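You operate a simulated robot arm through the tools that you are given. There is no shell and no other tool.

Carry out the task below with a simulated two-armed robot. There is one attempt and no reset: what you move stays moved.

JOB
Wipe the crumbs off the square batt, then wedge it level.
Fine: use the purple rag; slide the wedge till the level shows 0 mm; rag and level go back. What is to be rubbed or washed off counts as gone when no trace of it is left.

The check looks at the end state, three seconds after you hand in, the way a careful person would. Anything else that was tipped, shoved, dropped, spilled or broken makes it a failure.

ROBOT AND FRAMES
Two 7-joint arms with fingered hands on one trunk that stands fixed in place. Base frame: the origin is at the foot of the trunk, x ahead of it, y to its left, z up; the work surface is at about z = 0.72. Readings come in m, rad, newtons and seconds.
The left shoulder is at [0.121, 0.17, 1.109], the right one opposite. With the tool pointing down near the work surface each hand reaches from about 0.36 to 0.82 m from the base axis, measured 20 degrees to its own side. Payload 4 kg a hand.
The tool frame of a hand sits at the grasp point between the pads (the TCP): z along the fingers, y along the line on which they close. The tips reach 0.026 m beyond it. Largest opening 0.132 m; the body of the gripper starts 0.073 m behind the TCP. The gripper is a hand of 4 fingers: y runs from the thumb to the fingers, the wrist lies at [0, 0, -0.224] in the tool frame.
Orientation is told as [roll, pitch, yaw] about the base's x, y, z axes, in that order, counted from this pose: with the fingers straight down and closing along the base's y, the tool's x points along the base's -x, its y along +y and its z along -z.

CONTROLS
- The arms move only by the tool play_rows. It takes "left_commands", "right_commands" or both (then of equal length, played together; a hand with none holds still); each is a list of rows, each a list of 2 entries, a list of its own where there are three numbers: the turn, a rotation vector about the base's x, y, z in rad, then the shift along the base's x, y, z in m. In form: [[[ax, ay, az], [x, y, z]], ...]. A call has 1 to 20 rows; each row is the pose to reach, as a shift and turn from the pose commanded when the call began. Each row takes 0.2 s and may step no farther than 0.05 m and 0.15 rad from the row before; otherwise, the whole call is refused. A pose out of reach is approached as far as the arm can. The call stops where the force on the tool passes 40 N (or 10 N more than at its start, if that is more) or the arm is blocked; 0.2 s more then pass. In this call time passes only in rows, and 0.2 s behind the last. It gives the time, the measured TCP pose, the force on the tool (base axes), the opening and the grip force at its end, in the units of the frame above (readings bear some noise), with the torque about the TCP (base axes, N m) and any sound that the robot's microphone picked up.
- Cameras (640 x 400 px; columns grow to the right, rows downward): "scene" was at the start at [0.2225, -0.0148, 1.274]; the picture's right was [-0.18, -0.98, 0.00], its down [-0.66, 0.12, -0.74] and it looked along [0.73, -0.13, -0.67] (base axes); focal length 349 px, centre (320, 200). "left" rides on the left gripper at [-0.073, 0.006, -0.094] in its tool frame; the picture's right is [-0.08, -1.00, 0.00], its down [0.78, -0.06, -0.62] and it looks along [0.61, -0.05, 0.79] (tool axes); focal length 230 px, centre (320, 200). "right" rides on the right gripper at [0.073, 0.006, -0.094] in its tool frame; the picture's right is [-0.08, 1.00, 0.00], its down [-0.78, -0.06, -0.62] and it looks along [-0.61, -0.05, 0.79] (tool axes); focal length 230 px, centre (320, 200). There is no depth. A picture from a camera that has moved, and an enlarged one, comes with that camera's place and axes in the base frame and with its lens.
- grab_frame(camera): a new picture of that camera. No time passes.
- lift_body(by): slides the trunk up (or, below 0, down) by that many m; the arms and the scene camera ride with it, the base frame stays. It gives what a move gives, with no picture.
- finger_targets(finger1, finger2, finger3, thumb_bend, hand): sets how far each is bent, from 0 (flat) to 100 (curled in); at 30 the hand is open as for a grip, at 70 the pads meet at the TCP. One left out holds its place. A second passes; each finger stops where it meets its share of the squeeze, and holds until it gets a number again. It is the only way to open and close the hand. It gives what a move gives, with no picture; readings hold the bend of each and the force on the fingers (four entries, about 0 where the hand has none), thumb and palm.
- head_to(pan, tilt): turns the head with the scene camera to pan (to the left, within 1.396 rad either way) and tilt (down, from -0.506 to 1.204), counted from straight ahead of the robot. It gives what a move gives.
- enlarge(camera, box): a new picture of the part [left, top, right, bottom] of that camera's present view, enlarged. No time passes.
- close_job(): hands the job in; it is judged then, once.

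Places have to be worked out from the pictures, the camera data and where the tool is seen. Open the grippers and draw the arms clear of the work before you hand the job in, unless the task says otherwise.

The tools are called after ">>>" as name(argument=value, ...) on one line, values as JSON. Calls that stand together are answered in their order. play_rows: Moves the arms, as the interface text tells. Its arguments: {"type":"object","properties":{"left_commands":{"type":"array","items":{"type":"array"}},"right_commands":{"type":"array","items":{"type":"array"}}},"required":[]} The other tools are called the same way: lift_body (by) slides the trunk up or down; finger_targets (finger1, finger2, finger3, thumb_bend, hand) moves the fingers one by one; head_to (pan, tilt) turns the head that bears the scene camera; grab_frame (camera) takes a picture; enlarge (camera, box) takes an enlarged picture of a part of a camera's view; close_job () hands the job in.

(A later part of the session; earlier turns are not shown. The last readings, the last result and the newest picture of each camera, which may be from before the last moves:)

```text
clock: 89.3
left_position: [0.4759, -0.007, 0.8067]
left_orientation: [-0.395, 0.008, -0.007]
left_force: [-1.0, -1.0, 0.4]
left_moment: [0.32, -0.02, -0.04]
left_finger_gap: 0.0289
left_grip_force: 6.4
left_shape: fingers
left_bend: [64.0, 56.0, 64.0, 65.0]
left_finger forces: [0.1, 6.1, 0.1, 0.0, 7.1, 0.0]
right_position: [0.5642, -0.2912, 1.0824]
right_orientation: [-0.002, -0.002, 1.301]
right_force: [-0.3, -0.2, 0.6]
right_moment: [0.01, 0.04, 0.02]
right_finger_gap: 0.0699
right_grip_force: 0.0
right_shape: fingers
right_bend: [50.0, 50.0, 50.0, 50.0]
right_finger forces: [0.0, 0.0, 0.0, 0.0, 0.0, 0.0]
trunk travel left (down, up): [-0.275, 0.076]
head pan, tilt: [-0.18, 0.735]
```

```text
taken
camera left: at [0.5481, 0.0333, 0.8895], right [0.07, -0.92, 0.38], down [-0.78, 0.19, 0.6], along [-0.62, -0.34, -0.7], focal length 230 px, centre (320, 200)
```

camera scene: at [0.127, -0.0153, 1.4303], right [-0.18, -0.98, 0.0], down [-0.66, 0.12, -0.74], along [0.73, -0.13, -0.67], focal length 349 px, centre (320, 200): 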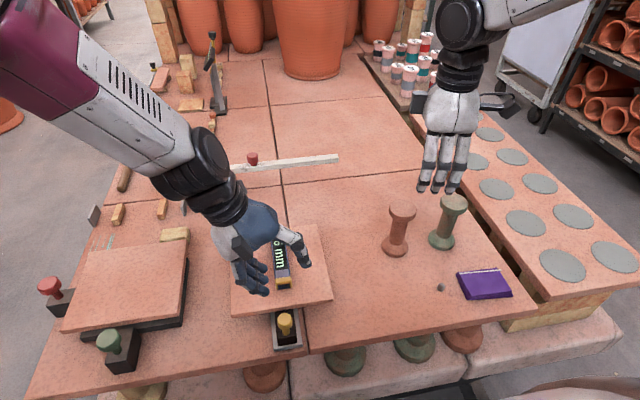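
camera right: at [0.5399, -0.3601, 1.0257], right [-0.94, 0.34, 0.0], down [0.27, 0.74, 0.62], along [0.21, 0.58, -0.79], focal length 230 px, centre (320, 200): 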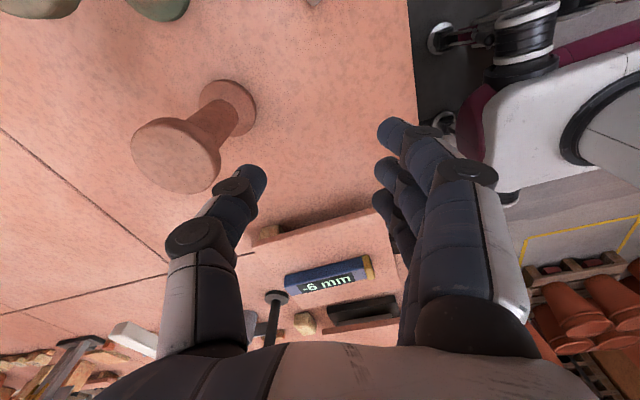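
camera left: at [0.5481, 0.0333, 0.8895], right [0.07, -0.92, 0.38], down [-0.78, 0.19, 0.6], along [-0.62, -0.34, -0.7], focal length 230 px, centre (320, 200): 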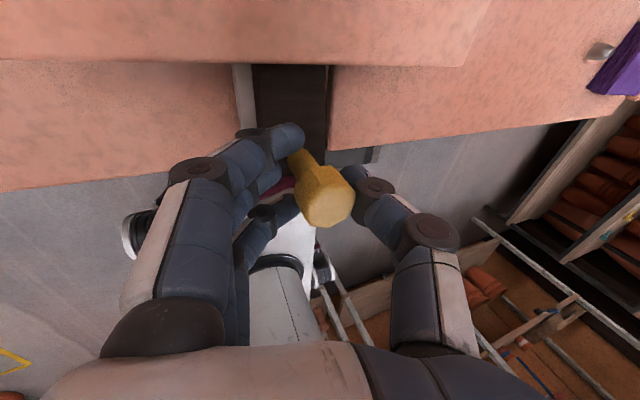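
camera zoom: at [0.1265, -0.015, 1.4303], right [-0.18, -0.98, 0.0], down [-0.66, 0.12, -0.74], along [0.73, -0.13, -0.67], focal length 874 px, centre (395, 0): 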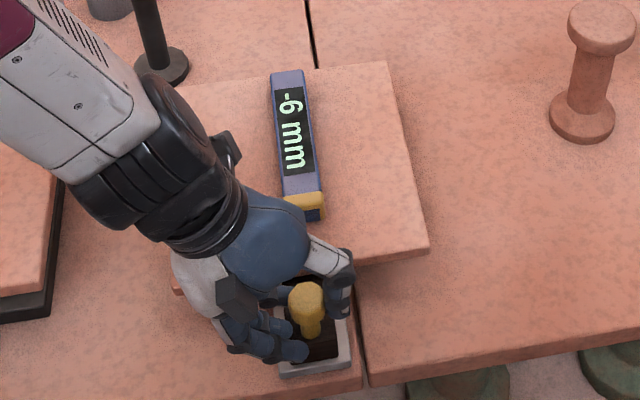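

The knob is held between the thumb and middle finger at about 6 to 7 N, with fingers fore and aft. I slide the wedge in by 8 mm and read the level.

>>> play_rows(left_commands=[[[0, 0, 0], [0.002, 0, 0]], [[0, 0, 0], [0.004, 0, 0]], [[0, 0, 0], [0.006, 0, 0]], [[0, 0, 0], [0.008, 0, 0]], [[0, 0, 0], [0.008, 0, 0]]])

>>> enlarge(camera="scene", box=[200, 200, 380, 360])

```text
clock: 90.5
left_position: [0.4852, -0.0061, 0.8054]
left_orientation: [-0.395, 0.005, -0.008]
left_force: [0.6, -4.2, 0.8]
left_moment: [0.03, 0.0, 0.04]
left_finger_gap: 0.028
left_grip_force: 2.5
left_shape: fingers
left_bend: [64.0, 63.0, 64.0, 66.0]
left_finger forces: [0.0, 0.6, 0.0, 0.0, 4.7, 0.0]
right_position: [0.5642, -0.2909, 1.0814]
right_orientation: [-0.003, -0.001, 1.301]
right_force: [-0.1, -0.6, -0.5]
right_moment: [0.02, 0.01, -0.02]
right_finger_gap: 0.0698
right_grip_force: 0.1
right_shape: fingers
right_bend: [50.0, 50.0, 50.0, 50.0]
right_finger forces: [0.0, 0.0, 0.1, 0.1, 0.0, 0.0]
trunk travel left (down, up): [-0.275, 0.076]
head pan, tilt: [-0.18, 0.735]
```

```text
2.50 times, centred on (290, 280) of scene
camera zoom: at [0.1265, -0.0153, 1.4304], right [-0.18, -0.98, 0.0], down [-0.66, 0.12, -0.74], along [0.73, -0.13, -0.67], focal length 874 px, centre (395, 0)
```

zoom: 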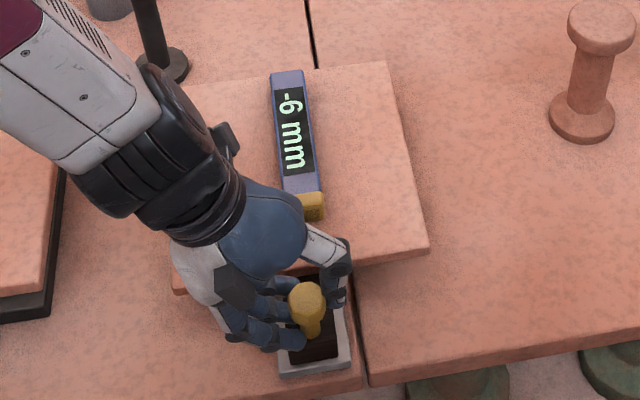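

The hand slid along the knob instead of moving it: the reading is still -6 and the grip dropped. I go back 8 mm and curl the outer fingers further so they hook fore and aft of the stem, with a firmer thumb and middle finger.

>>> play_rows(left_commands=[[[0, 0, 0], [-0.004, 0, 0]], [[0, 0, 0], [-0.008, 0, 0]]])

>>> finger_targets(hand="left", finger1=78, finger2=66, finger3=78, thumb_bend=70)

>>> enlarge(camera="scene", box=[220, 250, 360, 370])

>>> grab_frame(camera="left")

```text
clock: 91.2
left_position: [0.4755, -0.0056, 0.8046]
left_orientation: [-0.394, 0.008, -0.008]
left_force: [2.4, -4.4, 2.7]
left_moment: [0.0, 0.03, 0.04]
left_finger_gap: 0.028
left_grip_force: 2.9
left_shape: fingers
left_bend: [64.0, 63.0, 64.0, 66.0]
left_finger forces: [0.0, 0.8, 0.1, 0.1, 5.3, 0.0]
right_position: [0.5646, -0.2909, 1.0818]
right_orientation: [-0.004, -0.002, 1.3]
right_force: [0.2, 0.5, -0.2]
right_moment: [0.0, -0.02, -0.02]
right_finger_gap: 0.0697
right_grip_force: 0.1
right_shape: fingers
right_bend: [50.0, 50.0, 50.0, 50.0]
right_finger forces: [0.0, 0.1, 0.0, 0.0, 0.1, 0.0]
trunk travel left (down, up): [-0.275, 0.076]
head pan, tilt: [-0.18, 0.735]
```

```text
clock: 92.2
left_position: [0.4751, -0.0073, 0.8065]
left_orientation: [-0.395, 0.008, -0.007]
left_force: [-0.3, -8.1, -5.0]
left_moment: [0.03, -0.15, 0.06]
left_finger_gap: 0.0138
left_grip_force: 9.8
left_shape: fingers
left_bend: [78.0, 64.0, 75.0, 67.0]
left_finger forces: [0.1, 2.1, 8.5, 0.0, 9.1, 0.0]
right_position: [0.5639, -0.2921, 1.0823]
right_orientation: [-0.003, -0.003, 1.3]
right_force: [0.8, 0.2, 0.1]
right_moment: [0.02, 0.03, -0.01]
right_finger_gap: 0.07
right_grip_force: 0.1
right_shape: fingers
right_bend: [50.0, 50.0, 50.0, 50.0]
right_finger forces: [0.0, 0.0, 0.1, 0.1, 0.0, 0.0]
trunk travel left (down, up): [-0.275, 0.076]
head pan, tilt: [-0.18, 0.735]
```

```text
3.33 times, centred on (290, 310) of scene
camera zoom: at [0.1268, -0.0156, 1.4303], right [-0.18, -0.98, 0.0], down [-0.66, 0.12, -0.74], along [0.73, -0.13, -0.67], focal length 1165 px, centre (420, -167)
```

zoom: 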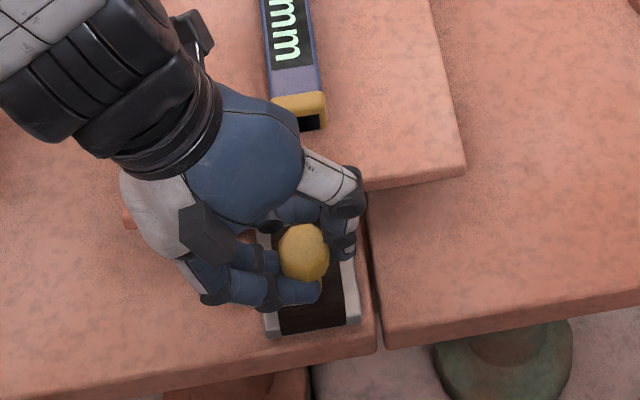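

```text
taken
camera left: at [0.5484, 0.034, 0.8879], right [0.07, -0.92, 0.38], down [-0.78, 0.19, 0.6], along [-0.62, -0.34, -0.7], focal length 230 px, centre (320, 200)
```

left: 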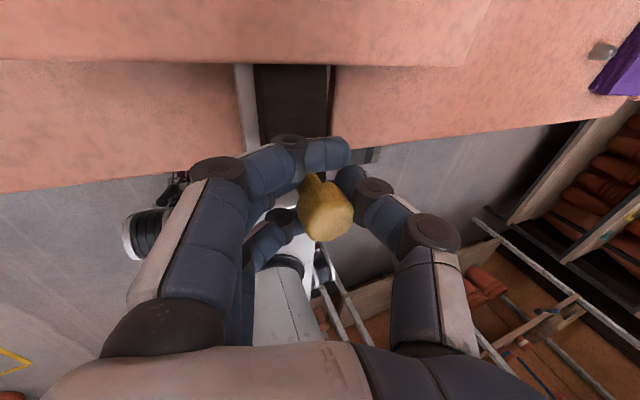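

Finger 3 is now hooked behind the knob and finger 1 in front. I ease the hand 2 mm toward -y to balance the thumb, then push in by about 6 mm and check the force and the level.

>>> play_rows(left_commands=[[[0, 0, 0], [0.0, -0.002, -0.001]], [[0, 0, 0], [0.002, -0.002, -0.001]], [[0, 0, 0], [0.004, -0.002, -0.001]], [[0, 0, 0], [0.006, -0.002, -0.001]]])

>>> enlarge(camera="scene", box=[200, 210, 380, 370])

```text
clock: 93.2
left_position: [0.4803, -0.0057, 0.8031]
left_orientation: [-0.394, 0.007, -0.009]
left_force: [-6.2, -1.5, -1.7]
left_moment: [0.1, -0.07, -0.05]
left_finger_gap: 0.0133
left_grip_force: 9.1
left_shape: fingers
left_bend: [78.0, 64.0, 75.0, 68.0]
left_finger forces: [0.0, 2.7, 9.1, 0.0, 6.0, 0.0]
right_position: [0.5639, -0.2915, 1.0829]
right_orientation: [-0.005, 0.0, 1.3]
right_force: [0.6, 0.3, 0.6]
right_moment: [-0.01, -0.01, -0.04]
right_finger_gap: 0.0702
right_grip_force: 0.0
right_shape: fingers
right_bend: [50.0, 50.0, 50.0, 50.0]
right_finger forces: [0.0, 0.0, 0.0, 0.1, 0.0, 0.1]
trunk travel left (down, up): [-0.275, 0.076]
head pan, tilt: [-0.18, 0.735]
```

```text
2.50 times, centred on (290, 290) of scene
camera zoom: at [0.1261, -0.015, 1.4304], right [-0.18, -0.98, 0.0], down [-0.66, 0.12, -0.74], along [0.73, -0.13, -0.67], focal length 874 px, centre (395, -25)
```

zoom: 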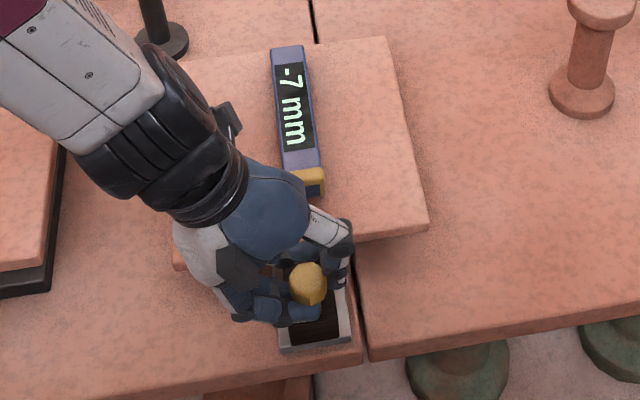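

The level went to -7 with 6 N of push resistance. I need to know whether the wedge really moved and which way, so I zoom in on the tray.

>>> enlarge(camera="scene", box=[260, 290, 330, 360])

>>> grab_frame(camera="left")

>>> enlarge(camera="right", box=[230, 160, 410, 290])

```text
5.71 times, centred on (295, 325) of scene
camera zoom: at [0.1261, -0.015, 1.4304], right [-0.18, -0.98, 0.0], down [-0.66, 0.12, -0.74], along [0.73, -0.13, -0.67], focal length 1997 px, centre (463, -514)
```

zoom: 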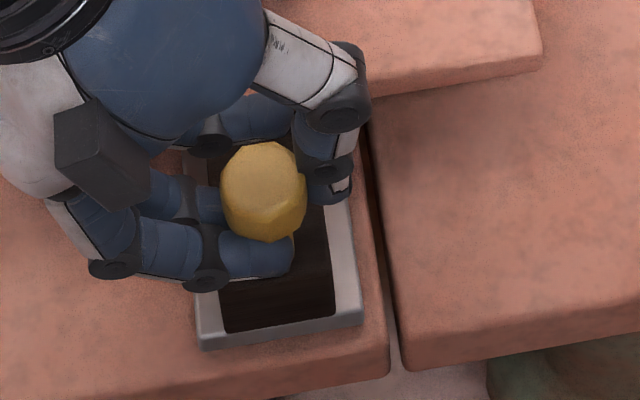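

```text
taken
camera left: at [0.5535, 0.033, 0.8875], right [0.07, -0.92, 0.38], down [-0.78, 0.19, 0.6], along [-0.62, -0.34, -0.7], focal length 230 px, centre (320, 200)
```

left: 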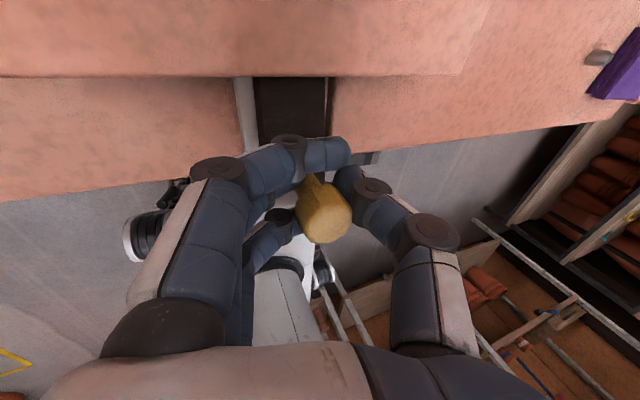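

```text
3.08 times, centred on (320, 225) of right
camera zoom: at [0.5394, -0.3605, 1.1758], right [-0.94, 0.34, 0.0], down [0.27, 0.74, 0.62], along [0.21, 0.58, -0.79], focal length 708 px, centre (320, 123)
```

zoom: 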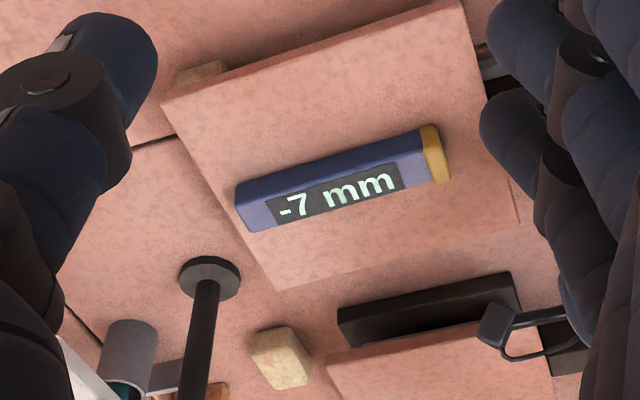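

Triangulating the knob shows what happened. It started at x = 0.481, got dragged out to 0.469 when I backed off and hooked it, and is now at 0.473. So pushing in does raise the reading, about 1 mm per 7 mm, and it needs to reach roughly x = 0.52. The front fingers would meet the batt's edge there, so I release, rise, and plan to push from behind with closed fingers.

>>> finger_targets(hand="left", finger1=44, finger2=44, finger3=44, thumb_bend=44)

>>> play_rows(left_commands=[[[0, 0, 0], [0, 0, 0.02]], [[0, 0, 0], [0, 0, 0.05]], [[0, 0, 0], [-0.005, 0, 0.08]], [[0, 0, 0], [-0.03, 0, 0.08]], [[0, 0, 0], [-0.05, 0, 0.08]], [[0, 0, 0], [-0.05, 0, 0.08]]])

>>> enlarge(camera="scene", box=[200, 210, 380, 370])

```text
clock: 94.2
left_position: [0.4803, -0.0079, 0.8047]
left_orientation: [-0.396, 0.008, -0.007]
left_force: [2.9, 0.0, 13.6]
left_moment: [0.2, 0.14, -0.04]
left_finger_gap: 0.0896
left_grip_force: 6.6
left_shape: fingers
left_bend: [44.0, 44.0, 65.0, 44.0]
left_finger forces: [0.1, 0.0, 13.4, 0.1, 0.0, 0.0]
right_position: [0.5637, -0.2917, 1.0823]
right_orientation: [-0.004, -0.002, 1.3]
right_force: [-0.9, 0.2, -0.1]
right_moment: [-0.02, 0.02, 0.01]
right_finger_gap: 0.0701
right_grip_force: 0.0
right_shape: fingers
right_bend: [50.0, 50.0, 50.0, 50.0]
right_finger forces: [0.1, 0.0, 0.0, 0.0, 0.0, 0.0]
trunk travel left (down, up): [-0.275, 0.076]
head pan, tilt: [-0.18, 0.735]
```

```text
clock: 95.5
left_position: [0.4308, -0.006, 0.8866]
left_orientation: [-0.395, 0.007, -0.01]
left_force: [0.6, -0.3, -0.4]
left_moment: [-0.02, 0.02, -0.01]
left_finger_gap: 0.0896
left_grip_force: 0.1
left_shape: fingers
left_bend: [44.0, 44.0, 44.0, 44.0]
left_finger forces: [0.0, 0.0, 0.1, 0.1, 0.0, 0.0]
right_position: [0.5652, -0.2913, 1.0831]
right_orientation: [-0.005, -0.002, 1.303]
right_force: [-0.1, -1.0, 0.1]
right_moment: [0.0, 0.02, -0.02]
right_finger_gap: 0.0699
right_grip_force: 0.0
right_shape: fingers
right_bend: [50.0, 50.0, 50.0, 50.0]
right_finger forces: [0.0, 0.1, 0.0, 0.0, 0.1, 0.0]
trunk travel left (down, up): [-0.275, 0.076]
head pan, tilt: [-0.18, 0.735]
```

```text
2.50 times, centred on (290, 290) of scene
camera zoom: at [0.1268, -0.0149, 1.4303], right [-0.18, -0.98, 0.0], down [-0.66, 0.12, -0.74], along [0.73, -0.13, -0.67], focal length 874 px, centre (395, -25)
```

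zoom: 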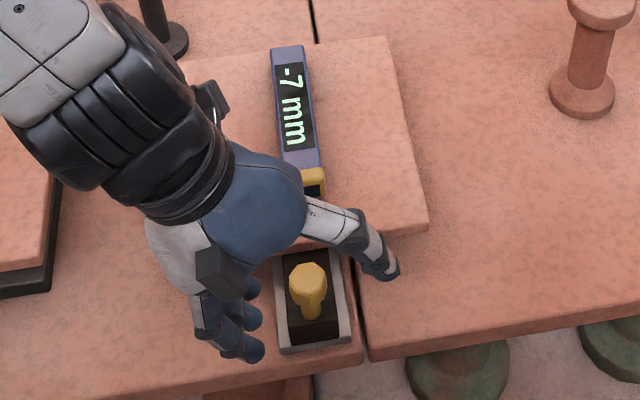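

The release was clean and the reading is steady at -7, with the knob at x = 0.475. I close the left fingers into a beak and back off to x about 0.405, checking that the arm can reach there before lowering behind the knob.

>>> finger_targets(hand="left", finger1=69, finger2=69, finger3=69, thumb_bend=69)

>>> play_rows(left_commands=[[[0, 0, 0], [-0.013, 0.001, 0]], [[0, 0, 0], [-0.026, 0.002, 0]], [[0, 0, 0], [-0.026, 0.002, 0]]])

>>> enlarge(camera="scene", box=[200, 210, 380, 370])

>>> grab_frame(camera="left")

```text
clock: 96.5
left_position: [0.4312, -0.0063, 0.8863]
left_orientation: [-0.392, 0.007, -0.007]
left_force: [-0.2, -0.4, -0.4]
left_moment: [-0.01, -0.02, 0.0]
left_finger_gap: 0.0166
left_grip_force: 0.0
left_shape: fingers
left_bend: [69.0, 69.0, 69.0, 69.0]
left_finger forces: [0.0, 0.1, 0.1, 0.1, 0.0, 0.0]
right_position: [0.5643, -0.2915, 1.0832]
right_orientation: [-0.003, -0.003, 1.3]
right_force: [0.4, -0.5, 0.6]
right_moment: [0.01, -0.01, -0.01]
right_finger_gap: 0.0698
right_grip_force: 0.1
right_shape: fingers
right_bend: [50.0, 50.0, 50.0, 50.0]
right_finger forces: [0.1, 0.1, 0.1, 0.0, 0.0, 0.1]
trunk travel left (down, up): [-0.275, 0.076]
head pan, tilt: [-0.18, 0.735]
```

```text
clock: 97.3
left_position: [0.4038, -0.0046, 0.8868]
left_orientation: [-0.394, 0.007, -0.008]
left_force: [0.0, 0.6, 0.5]
left_moment: [0.0, 0.0, -0.01]
left_finger_gap: 0.0167
left_grip_force: 0.1
left_shape: fingers
left_bend: [69.0, 69.0, 69.0, 69.0]
left_finger forces: [0.0, 0.0, 0.0, 0.0, 0.0, 0.0]
right_position: [0.5649, -0.2915, 1.0823]
right_orientation: [-0.002, -0.002, 1.301]
right_force: [-0.4, -0.2, 0.4]
right_moment: [0.01, -0.02, -0.03]
right_finger_gap: 0.0702
right_grip_force: 0.1
right_shape: fingers
right_bend: [50.0, 50.0, 50.0, 50.0]
right_finger forces: [0.0, 0.0, 0.0, 0.0, 0.1, 0.0]
trunk travel left (down, up): [-0.275, 0.076]
head pan, tilt: [-0.18, 0.735]
```

```text
2.50 times, centred on (290, 290) of scene
camera zoom: at [0.1266, -0.0148, 1.4303], right [-0.18, -0.98, 0.0], down [-0.66, 0.12, -0.74], along [0.73, -0.13, -0.67], focal length 874 px, centre (395, -25)
```

zoom: 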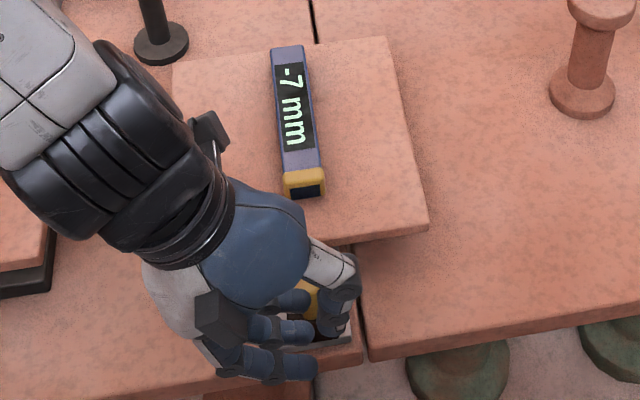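

```text
taken
camera left: at [0.4778, 0.0354, 0.9688], right [0.07, -0.92, 0.38], down [-0.78, 0.19, 0.6], along [-0.62, -0.34, -0.7], focal length 230 px, centre (320, 200)
```

left: 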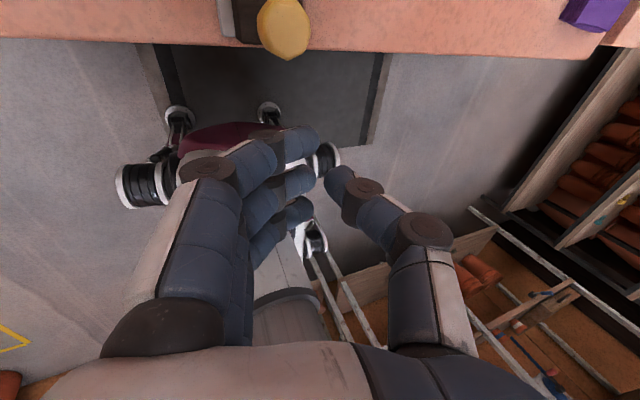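

The arm reaches there accurately. I lower the closed fingers behind the knob to TCP z about 0.797, which puts the tips near 0.77, just above the wedge.

>>> play_rows(left_commands=[[[0, 0, 0], [0, 0, -0.035]], [[0, 0, 0], [0, 0, -0.065]], [[0, 0, 0], [0, 0, -0.08]], [[0, 0, 0], [0, 0, -0.09]], [[0, 0, 0], [0, 0, -0.09]]])

>>> grab_frame(camera="left")

>>> enlarge(camera="scene", box=[200, 210, 380, 370])

```text
clock: 98.5
left_position: [0.4045, -0.0047, 0.7961]
left_orientation: [-0.394, 0.008, -0.006]
left_force: [-0.1, 1.2, 0.8]
left_moment: [0.0, 0.0, -0.01]
left_finger_gap: 0.0165
left_grip_force: 0.0
left_shape: fingers
left_bend: [69.0, 69.0, 69.0, 69.0]
left_finger forces: [0.0, 0.0, 0.1, 0.0, 0.0, 0.0]
right_position: [0.5651, -0.2921, 1.0824]
right_orientation: [-0.004, -0.001, 1.301]
right_force: [0.1, 0.2, -0.1]
right_moment: [0.03, -0.02, -0.02]
right_finger_gap: 0.07
right_grip_force: 0.0
right_shape: fingers
right_bend: [50.0, 50.0, 50.0, 50.0]
right_finger forces: [0.0, 0.1, 0.1, 0.0, 0.1, 0.0]
trunk travel left (down, up): [-0.275, 0.076]
head pan, tilt: [-0.18, 0.735]
```

```text
taken
camera left: at [0.4765, 0.0355, 0.8794], right [0.07, -0.92, 0.38], down [-0.78, 0.19, 0.6], along [-0.62, -0.34, -0.7], focal length 230 px, centre (320, 200)
```

left: 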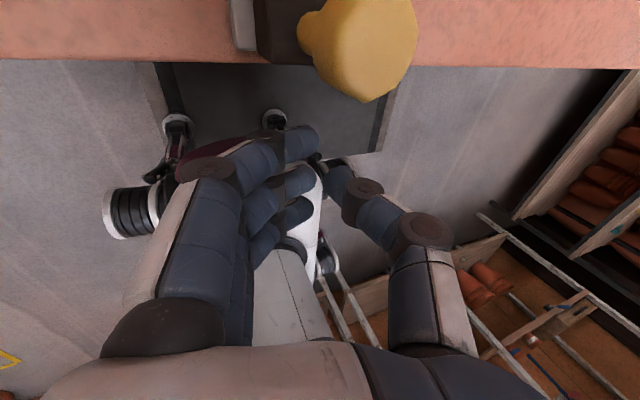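

```text
2.50 times, centred on (290, 290) of scene
camera zoom: at [0.1266, -0.0148, 1.4303], right [-0.18, -0.98, 0.0], down [-0.66, 0.12, -0.74], along [0.73, -0.13, -0.67], focal length 874 px, centre (395, -25)
```

zoom: 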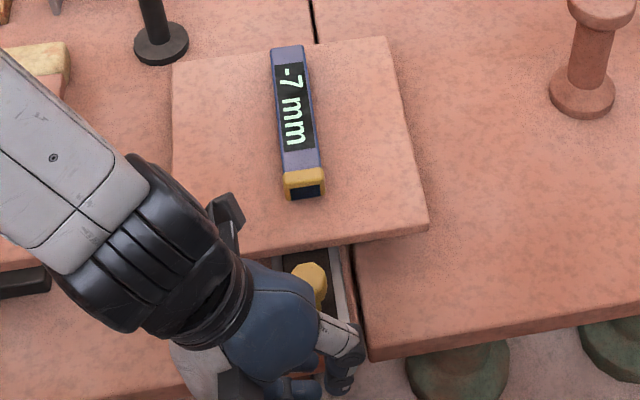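

The finger row is behind the knob with the knob's rear about 20 mm ahead. I shift 4 mm toward -y to line up and advance until contact.

>>> play_rows(left_commands=[[[0, 0, 0], [0.005, -0.004, 0]], [[0, 0, 0], [0.01, -0.004, 0]], [[0, 0, 0], [0.015, -0.004, 0]], [[0, 0, 0], [0.02, -0.004, 0]], [[0, 0, 0], [0.024, -0.004, 0]]])

>>> grab_frame(camera="left")

>>> enlarge(camera="scene", box=[200, 210, 380, 370])

```text
clock: 99.8
left_position: [0.4291, -0.01, 0.7964]
left_orientation: [-0.395, 0.008, -0.007]
left_force: [0.5, -0.2, -0.6]
left_moment: [0.01, -0.03, 0.04]
left_finger_gap: 0.0162
left_grip_force: 0.0
left_shape: fingers
left_bend: [69.0, 69.0, 69.0, 69.0]
left_finger forces: [0.0, 0.0, 0.0, 0.0, 0.0, 0.1]
right_position: [0.5643, -0.2907, 1.0832]
right_orientation: [-0.004, -0.002, 1.302]
right_force: [0.4, -0.3, 0.2]
right_moment: [0.0, 0.01, 0.03]
right_finger_gap: 0.07
right_grip_force: 0.0
right_shape: fingers
right_bend: [50.0, 50.0, 50.0, 50.0]
right_finger forces: [0.0, 0.0, 0.0, 0.0, 0.1, 0.0]
trunk travel left (down, up): [-0.275, 0.076]
head pan, tilt: [-0.18, 0.735]
```

```text
taken
camera left: at [0.502, 0.0306, 0.8793], right [0.07, -0.92, 0.38], down [-0.78, 0.19, 0.6], along [-0.62, -0.34, -0.7], focal length 230 px, centre (320, 200)
```

left: 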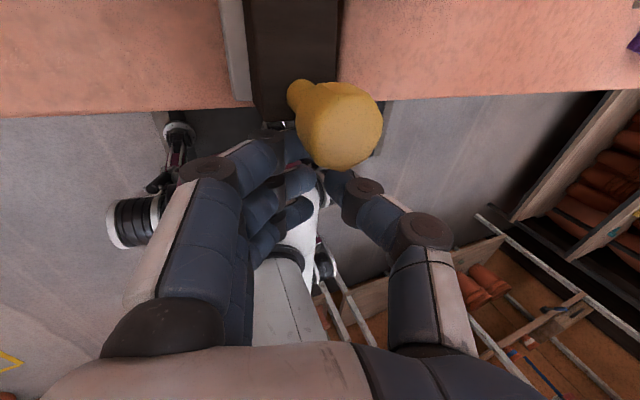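

```text
2.50 times, centred on (290, 290) of scene
camera zoom: at [0.1266, -0.015, 1.4303], right [-0.18, -0.98, 0.0], down [-0.66, 0.12, -0.74], along [0.73, -0.13, -0.67], focal length 874 px, centre (395, -25)
```

zoom: 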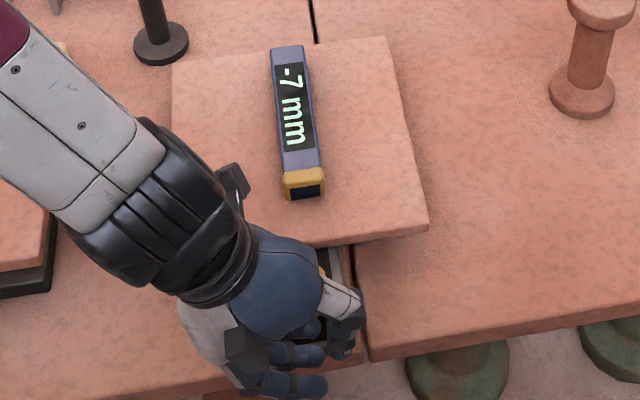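

No contact yet. I keep advancing slowly, 9 mm more.

>>> play_rows(left_commands=[[[0, 0, 0], [0.003, 0, 0]], [[0, 0, 0], [0.006, 0, 0]], [[0, 0, 0], [0.009, 0, 0]]])

>>> grab_frame(camera="left")

>>> enlarge(camera="scene", box=[200, 210, 380, 370])

```text
clock: 100.5
left_position: [0.4369, -0.0116, 0.7957]
left_orientation: [-0.394, 0.009, -0.005]
left_force: [-5.5, -0.3, 0.4]
left_moment: [0.01, 0.1, -0.01]
left_finger_gap: 0.0163
left_grip_force: 3.0
left_shape: fingers
left_bend: [69.0, 69.0, 69.0, 69.0]
left_finger forces: [5.7, 0.0, 0.1, 0.1, 0.0, 0.1]
right_position: [0.5646, -0.291, 1.0837]
right_orientation: [-0.003, -0.002, 1.3]
right_force: [-0.2, 0.8, 0.2]
right_moment: [-0.04, 0.0, -0.03]
right_finger_gap: 0.0702
right_grip_force: 0.1
right_shape: fingers
right_bend: [50.0, 50.0, 50.0, 50.0]
right_finger forces: [0.0, 0.1, 0.0, 0.0, 0.1, 0.0]
trunk travel left (down, up): [-0.275, 0.076]
head pan, tilt: [-0.18, 0.735]
```

```text
taken
camera left: at [0.5107, 0.0302, 0.8781], right [0.07, -0.92, 0.38], down [-0.78, 0.19, 0.6], along [-0.62, -0.34, -0.7], focal length 230 px, centre (320, 200)
```

left: 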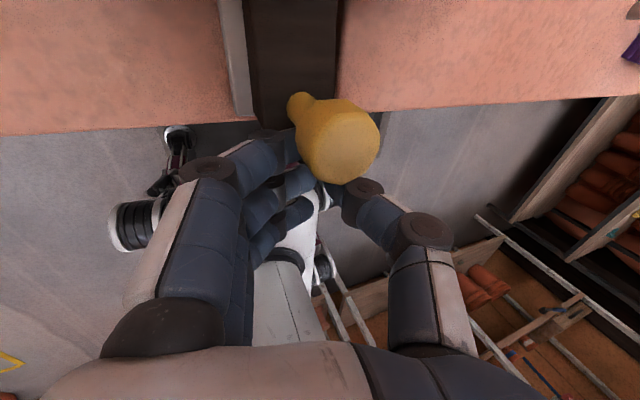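

```text
2.50 times, centred on (290, 290) of scene
camera zoom: at [0.1262, -0.015, 1.4304], right [-0.18, -0.98, 0.0], down [-0.66, 0.12, -0.74], along [0.73, -0.13, -0.67], focal length 874 px, centre (395, -25)
```

zoom: 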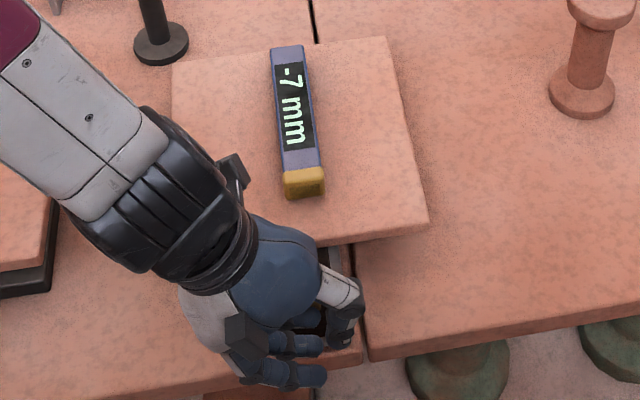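

Finger 1 now presses the knob from behind with 5.5 N. I push on 10 mm in small rows and watch the level.

>>> play_rows(left_commands=[[[0, 0, 0], [0.0025, 0, 0]], [[0, 0, 0], [0.005, 0, 0]], [[0, 0, 0], [0.0075, 0, 0]], [[0, 0, 0], [0.01, 0, 0]]])

>>> enlarge(camera="scene", box=[200, 210, 380, 370])

>>> grab_frame(camera="left")

```text
clock: 101.5
left_position: [0.4471, -0.0097, 0.7953]
left_orientation: [-0.394, 0.006, -0.007]
left_force: [-5.9, -1.6, -1.1]
left_moment: [-0.03, 0.14, -0.01]
left_finger_gap: 0.0165
left_grip_force: 3.0
left_shape: fingers
left_bend: [69.0, 69.0, 69.0, 69.0]
left_finger forces: [5.2, 0.0, 0.0, 0.0, 0.0, 0.0]
right_position: [0.5647, -0.2907, 1.0836]
right_orientation: [-0.002, -0.003, 1.299]
right_force: [-0.1, -0.6, -1.0]
right_moment: [0.02, 0.02, 0.01]
right_finger_gap: 0.0699
right_grip_force: 0.0
right_shape: fingers
right_bend: [50.0, 50.0, 50.0, 50.0]
right_finger forces: [0.0, 0.0, 0.1, 0.0, 0.0, 0.1]
trunk travel left (down, up): [-0.275, 0.076]
head pan, tilt: [-0.18, 0.735]
```

```text
2.50 times, centred on (290, 290) of scene
camera zoom: at [0.1264, -0.0149, 1.4303], right [-0.18, -0.98, 0.0], down [-0.66, 0.12, -0.74], along [0.73, -0.13, -0.67], focal length 874 px, centre (395, -25)
```

zoom: 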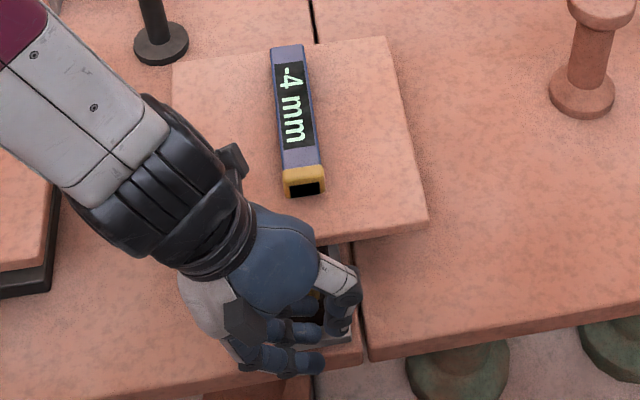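

```text
taken
camera left: at [0.5201, 0.0305, 0.8787], right [0.07, -0.92, 0.38], down [-0.78, 0.19, 0.6], along [-0.62, -0.34, -0.7], focal length 230 px, centre (320, 200)
```

left: 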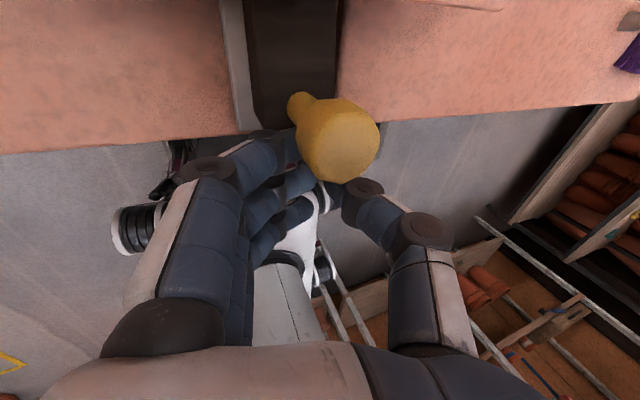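

The reading moved to -4 mm for about 10 mm of travel, so roughly 13 mm remain. I push 8 mm more.

>>> play_rows(left_commands=[[[0, 0, 0], [0.002, 0, 0]], [[0, 0, 0], [0.004, 0, 0]], [[0, 0, 0], [0.006, 0, 0]], [[0, 0, 0], [0.008, 0, 0]]])

>>> enlarge(camera="scene", box=[200, 210, 380, 370])

```text
clock: 102.5
left_position: [0.4559, -0.0093, 0.7957]
left_orientation: [-0.394, 0.007, -0.006]
left_force: [-5.9, -1.5, -0.6]
left_moment: [-0.02, 0.17, -0.06]
left_finger_gap: 0.0164
left_grip_force: 2.6
left_shape: fingers
left_bend: [69.0, 69.0, 69.0, 69.0]
left_finger forces: [5.7, 0.0, 0.0, 0.0, 0.0, 0.0]
right_position: [0.5644, -0.2912, 1.0825]
right_orientation: [-0.004, -0.002, 1.3]
right_force: [-0.2, -0.2, -0.4]
right_moment: [0.02, 0.02, -0.01]
right_finger_gap: 0.0696
right_grip_force: 0.0
right_shape: fingers
right_bend: [50.0, 50.0, 50.0, 50.0]
right_finger forces: [0.0, 0.0, 0.0, 0.1, 0.0, 0.1]
trunk travel left (down, up): [-0.275, 0.076]
head pan, tilt: [-0.18, 0.735]
```

```text
2.50 times, centred on (290, 290) of scene
camera zoom: at [0.1261, -0.0149, 1.4304], right [-0.18, -0.98, 0.0], down [-0.66, 0.12, -0.74], along [0.73, -0.13, -0.67], focal length 874 px, centre (395, -25)
```

zoom: 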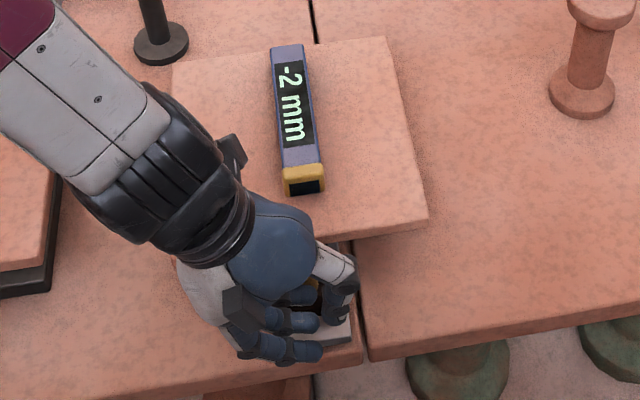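

It shows -2 mm. I continue in finer pushes: 3 mm now.

>>> play_rows(left_commands=[[[0, 0, 0], [0.0015, 0, 0]], [[0, 0, 0], [0.003, 0, 0]], [[0, 0, 0], [0.003, 0, 0]]])

>>> enlarge(camera="scene", box=[230, 210, 330, 290])

```text
clock: 103.3
left_position: [0.4597, -0.0108, 0.7936]
left_orientation: [-0.396, 0.005, -0.008]
left_force: [-5.7, 0.9, 1.5]
left_moment: [0.03, 0.09, 0.0]
left_finger_gap: 0.016
left_grip_force: 2.3
left_shape: fingers
left_bend: [69.0, 69.0, 69.0, 69.0]
left_finger forces: [5.2, 0.0, 0.0, 0.0, 0.0, 0.0]
right_position: [0.5637, -0.2906, 1.083]
right_orientation: [-0.002, -0.002, 1.299]
right_force: [0.1, 0.1, 0.3]
right_moment: [-0.01, 0.01, -0.02]
right_finger_gap: 0.0698
right_grip_force: 0.0
right_shape: fingers
right_bend: [50.0, 50.0, 50.0, 50.0]
right_finger forces: [0.0, 0.0, 0.0, 0.0, 0.0, 0.0]
trunk travel left (down, up): [-0.275, 0.076]
head pan, tilt: [-0.18, 0.735]
```

```text
5.00 times, centred on (280, 250) of scene
camera zoom: at [0.126, -0.0148, 1.4304], right [-0.18, -0.98, 0.0], down [-0.66, 0.12, -0.74], along [0.73, -0.13, -0.67], focal length 1747 px, centre (520, -50)
```

zoom: 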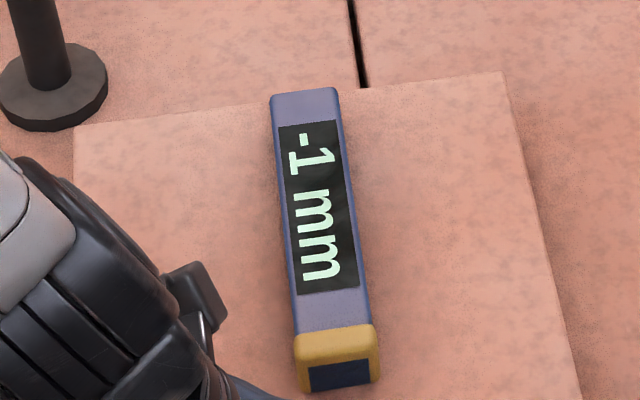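

Now -1 mm. I push another 2 mm.

>>> play_rows(left_commands=[[[0, 0, 0], [0.001, 0, 0]], [[0, 0, 0], [0.002, 0, 0]], [[0, 0, 0], [0.002, 0, 0]]])

>>> enlarge(camera="scene", box=[230, 210, 330, 290])

```text
clock: 104.2
left_position: [0.4607, -0.0099, 0.7949]
left_orientation: [-0.395, 0.006, -0.006]
left_force: [-6.4, -0.8, -0.8]
left_moment: [-0.02, 0.16, -0.03]
left_finger_gap: 0.0162
left_grip_force: 3.2
left_shape: fingers
left_bend: [69.0, 69.0, 69.0, 69.0]
left_finger forces: [6.0, 0.0, 0.0, 0.1, 0.1, 0.0]
right_position: [0.5636, -0.2909, 1.0833]
right_orientation: [-0.003, 0.0, 1.3]
right_force: [-1.2, 0.3, -0.3]
right_moment: [0.01, -0.02, 0.04]
right_finger_gap: 0.0699
right_grip_force: 0.1
right_shape: fingers
right_bend: [50.0, 50.0, 50.0, 50.0]
right_finger forces: [0.0, 0.1, 0.0, 0.0, 0.1, 0.0]
trunk travel left (down, up): [-0.275, 0.076]
head pan, tilt: [-0.18, 0.735]
```

```text
5.00 times, centred on (280, 250) of scene
camera zoom: at [0.126, -0.0148, 1.4304], right [-0.18, -0.98, 0.0], down [-0.66, 0.12, -0.74], along [0.73, -0.13, -0.67], focal length 1747 px, centre (520, -50)
```

zoom: 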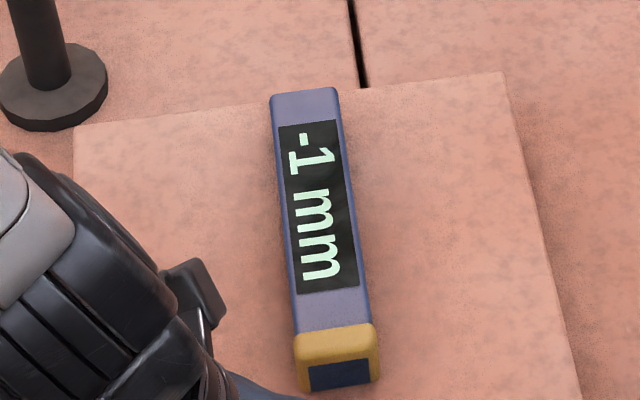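

Still -1. I push 2 mm more.

>>> play_rows(left_commands=[[[0, 0, 0], [0.001, 0, 0]], [[0, 0, 0], [0.002, 0, 0]], [[0, 0, 0], [0.002, 0, 0]]])

>>> enlarge(camera="scene", box=[230, 210, 330, 290])

```text
clock: 105.0
left_position: [0.4628, -0.0093, 0.7956]
left_orientation: [-0.394, 0.007, -0.008]
left_force: [-5.5, -0.5, -0.8]
left_moment: [0.0, 0.13, -0.03]
left_finger_gap: 0.0164
left_grip_force: 3.4
left_shape: fingers
left_bend: [69.0, 69.0, 69.0, 69.0]
left_finger forces: [6.1, 0.0, 0.1, 0.1, 0.1, 0.1]
right_position: [0.5643, -0.2908, 1.0831]
right_orientation: [-0.004, -0.001, 1.3]
right_force: [0.8, -0.3, 0.0]
right_moment: [-0.01, 0.02, -0.01]
right_finger_gap: 0.0703
right_grip_force: 0.1
right_shape: fingers
right_bend: [50.0, 50.0, 50.0, 50.0]
right_finger forces: [0.0, 0.0, 0.0, 0.1, 0.0, 0.0]
trunk travel left (down, up): [-0.275, 0.076]
head pan, tilt: [-0.18, 0.735]
```

```text
5.00 times, centred on (280, 250) of scene
camera zoom: at [0.126, -0.0148, 1.4304], right [-0.18, -0.98, 0.0], down [-0.66, 0.12, -0.74], along [0.73, -0.13, -0.67], focal length 1747 px, centre (520, -50)
```

zoom: 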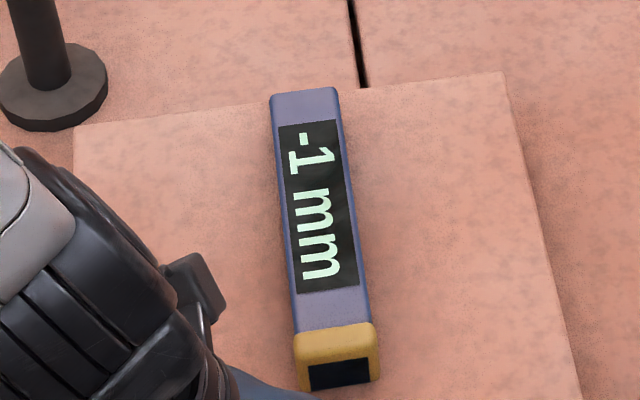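

Still -1, with 5.5 N of push. I add 1.5 mm.

>>> play_rows(left_commands=[[[0, 0, 0], [0.001, 0, 0]], [[0, 0, 0], [0.0015, 0, 0]], [[0, 0, 0], [0.0015, 0, 0]]])

>>> enlarge(camera="scene", box=[230, 210, 330, 290])

```text
clock: 105.8
left_position: [0.4655, -0.0097, 0.795]
left_orientation: [-0.396, 0.006, -0.008]
left_force: [-6.5, 0.1, -0.2]
left_moment: [-0.01, 0.12, -0.01]
left_finger_gap: 0.0163
left_grip_force: 3.5
left_shape: fingers
left_bend: [69.0, 69.0, 69.0, 69.0]
left_finger forces: [5.8, 0.1, 0.0, 0.0, 0.0, 0.0]
right_position: [0.5637, -0.2919, 1.0837]
right_orientation: [-0.004, -0.003, 1.3]
right_force: [0.5, 0.5, -0.6]
right_moment: [0.01, -0.02, -0.02]
right_finger_gap: 0.07
right_grip_force: 0.0
right_shape: fingers
right_bend: [50.0, 50.0, 50.0, 50.0]
right_finger forces: [0.1, 0.0, 0.1, 0.0, 0.0, 0.1]
trunk travel left (down, up): [-0.275, 0.076]
head pan, tilt: [-0.18, 0.735]
```

```text
5.00 times, centred on (280, 250) of scene
camera zoom: at [0.126, -0.0149, 1.4304], right [-0.18, -0.98, 0.0], down [-0.66, 0.12, -0.74], along [0.73, -0.13, -0.67], focal length 1747 px, centre (520, -50)
```

zoom: 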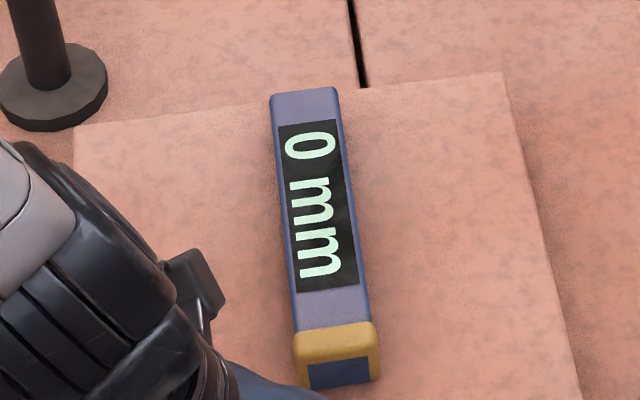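

It reads 0 mm now, just past the threshold. I add 1.5 mm to sit nearer the middle of the zero band and check it still reads 0.

>>> play_rows(left_commands=[[[0, 0, 0], [0.001, 0, 0]], [[0, 0, 0], [0.0015, 0, 0]], [[0, 0, 0], [0.0015, 0, 0]]])

>>> enlarge(camera="scene", box=[230, 210, 330, 290])

```text
clock: 106.5
left_position: [0.4639, -0.0094, 0.7941]
left_orientation: [-0.394, 0.006, -0.006]
left_force: [-6.4, 0.1, -0.4]
left_moment: [0.04, 0.16, -0.01]
left_finger_gap: 0.0161
left_grip_force: 3.1
left_shape: fingers
left_bend: [69.0, 69.0, 69.0, 69.0]
left_finger forces: [6.1, 0.0, 0.1, 0.0, 0.1, 0.0]
right_position: [0.565, -0.2912, 1.0831]
right_orientation: [-0.001, -0.001, 1.301]
right_force: [0.3, 0.0, -0.3]
right_moment: [-0.01, 0.01, 0.0]
right_finger_gap: 0.07
right_grip_force: 0.2
right_shape: fingers
right_bend: [50.0, 50.0, 50.0, 50.0]
right_finger forces: [0.1, 0.0, 0.1, 0.0, 0.0, 0.0]
trunk travel left (down, up): [-0.275, 0.076]
head pan, tilt: [-0.18, 0.735]
```

```text
5.00 times, centred on (280, 250) of scene
camera zoom: at [0.126, -0.0148, 1.4304], right [-0.18, -0.98, 0.0], down [-0.66, 0.12, -0.74], along [0.73, -0.13, -0.67], focal length 1747 px, centre (520, -50)
```

zoom: 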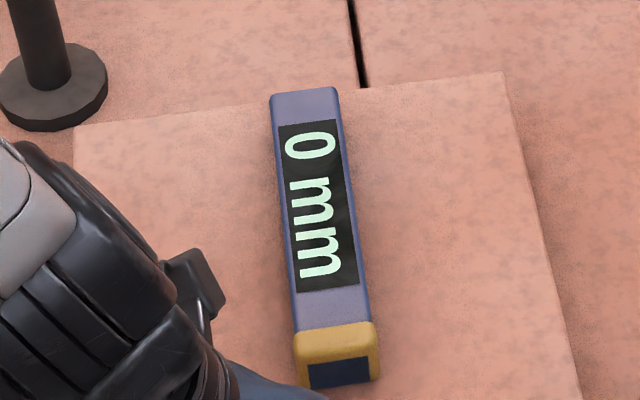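

It reads 0 mm. I back the left hand straight away from the knob, raise it, and check that the reading holds without the hand.

>>> play_rows(left_commands=[[[0, 0, 0], [-0.01, 0, 0]], [[0, 0, 0], [-0.025, 0, 0]], [[0, 0, 0], [-0.045, 0, 0]], [[0, 0, 0], [-0.05, 0, 0.03]], [[0, 0, 0], [-0.05, 0.005, 0.07]], [[0, 0, 0], [-0.05, 0.02, 0.11]], [[0, 0, 0], [-0.045, 0.05, 0.14]], [[0, 0, 0], [-0.03, 0.09, 0.16]], [[0.05, 0, 0], [-0.01, 0.13, 0.17]], [[0.12, 0, 0], [0.01, 0.17, 0.18]], [[0.2, 0, 0], [0.02, 0.21, 0.19]], [[0.28, 0, 0], [0.03, 0.25, 0.2]], [[0.36, 0, 0], [0.035, 0.29, 0.21]], [[0.394, 0, 0], [0.035, 0.32, 0.22]]])

>>> enlarge(camera="scene", box=[200, 210, 380, 370])

>>> grab_frame(camera="scene")

```text
clock: 109.5
left_position: [0.5011, 0.3088, 1.0149]
left_orientation: [0.001, 0.01, -0.006]
left_force: [-0.5, 0.4, 0.3]
left_moment: [-0.01, -0.02, -0.03]
left_finger_gap: 0.0163
left_grip_force: 0.0
left_shape: fingers
left_bend: [69.0, 69.0, 69.0, 69.0]
left_finger forces: [0.0, 0.1, 0.0, 0.1, 0.1, 0.0]
right_position: [0.564, -0.2906, 1.0821]
right_orientation: [-0.003, -0.002, 1.301]
right_force: [0.6, -0.2, -0.2]
right_moment: [0.03, -0.06, 0.0]
right_finger_gap: 0.0699
right_grip_force: 0.1
right_shape: fingers
right_bend: [50.0, 50.0, 50.0, 50.0]
right_finger forces: [0.0, 0.0, 0.1, 0.1, 0.1, 0.0]
trunk travel left (down, up): [-0.275, 0.076]
head pan, tilt: [-0.18, 0.735]
```

```text
2.50 times, centred on (290, 290) of scene
camera zoom: at [0.1266, -0.0141, 1.4303], right [-0.18, -0.98, 0.0], down [-0.66, 0.12, -0.74], along [0.73, -0.13, -0.67], focal length 874 px, centre (395, -25)
```

zoom: 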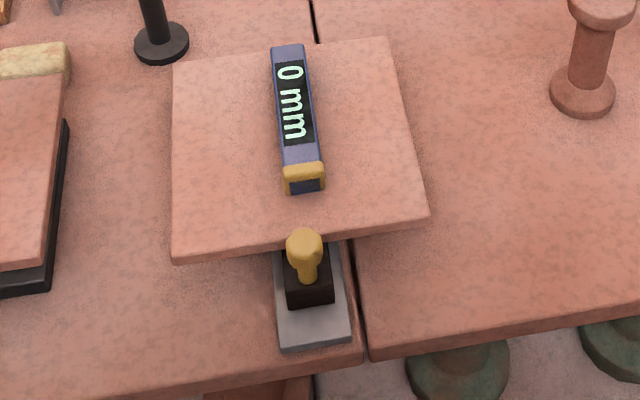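

```text
taken
camera scene: at [0.1266, -0.0141, 1.4303], right [-0.18, -0.98, 0.0], down [-0.66, 0.12, -0.74], along [0.73, -0.13, -0.67], focal length 349 px, centre (320, 200)
```

scene: 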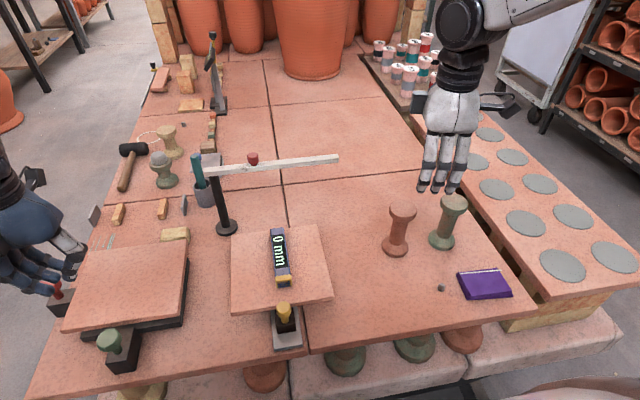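

The level holds 0 mm with the hand away, and the wedge now sits at the batt's edge. I raise the left hand for clearance, then bring the trunk back down to its original height.

>>> play_rows(left_commands=[[[0, 0, 0], [0, 0.01, 0.04]], [[0, 0, 0], [0, 0.015, 0.08]], [[0, 0, 0], [0, 0.015, 0.12]], [[0, 0, 0], [0, 0.015, 0.15]]])

>>> lift_body(by=-0.15)

>>> grab_frame(camera="scene")

```text
clock: 110.5
left_position: [0.5001, 0.3224, 1.1652]
left_orientation: [-0.001, 0.011, -0.004]
left_force: [-1.0, -0.5, -0.9]
left_moment: [-0.03, -0.03, -0.02]
left_finger_gap: 0.0163
left_grip_force: 0.1
left_shape: fingers
left_bend: [69.0, 69.0, 69.0, 69.0]
left_finger forces: [0.1, 0.0, 0.0, 0.1, 0.0, 0.1]
right_position: [0.564, -0.292, 1.0816]
right_orientation: [-0.003, -0.002, 1.301]
right_force: [0.4, 0.1, 0.3]
right_moment: [0.0, 0.02, 0.0]
right_finger_gap: 0.07
right_grip_force: 0.2
right_shape: fingers
right_bend: [50.0, 50.0, 50.0, 50.0]
right_finger forces: [0.0, 0.0, 0.0, 0.0, 0.0, 0.1]
trunk travel left (down, up): [-0.275, 0.076]
head pan, tilt: [-0.18, 0.735]
```

```text
clock: 112.3
left_position: [0.4986, 0.3256, 1.0175]
left_orientation: [-0.002, 0.005, -0.003]
left_force: [-0.2, 0.2, 0.2]
left_moment: [-0.03, -0.04, 0.03]
left_finger_gap: 0.0164
left_grip_force: 0.1
left_shape: fingers
left_bend: [69.0, 69.0, 69.0, 69.0]
left_finger forces: [0.0, 0.1, 0.0, 0.0, 0.0, 0.0]
right_position: [0.5634, -0.2915, 0.9348]
right_orientation: [-0.006, -0.002, 1.301]
right_force: [-0.1, 0.3, 0.4]
right_moment: [-0.02, -0.03, 0.03]
right_finger_gap: 0.0702
right_grip_force: 0.0
right_shape: fingers
right_bend: [50.0, 50.0, 50.0, 50.0]
right_finger forces: [0.1, 0.1, 0.0, 0.0, 0.0, 0.1]
trunk travel left (down, up): [-0.125, 0.226]
head pan, tilt: [-0.18, 0.735]
```

```text
taken
camera scene: at [0.221, -0.0143, 1.2746], right [-0.18, -0.98, 0.0], down [-0.66, 0.12, -0.74], along [0.73, -0.13, -0.67], focal length 349 px, centre (320, 200)
```

scene: 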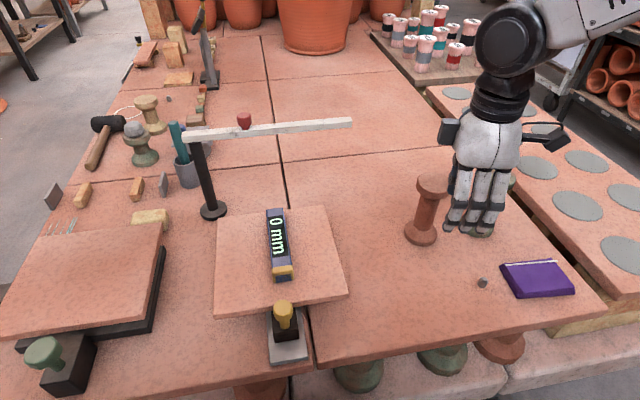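

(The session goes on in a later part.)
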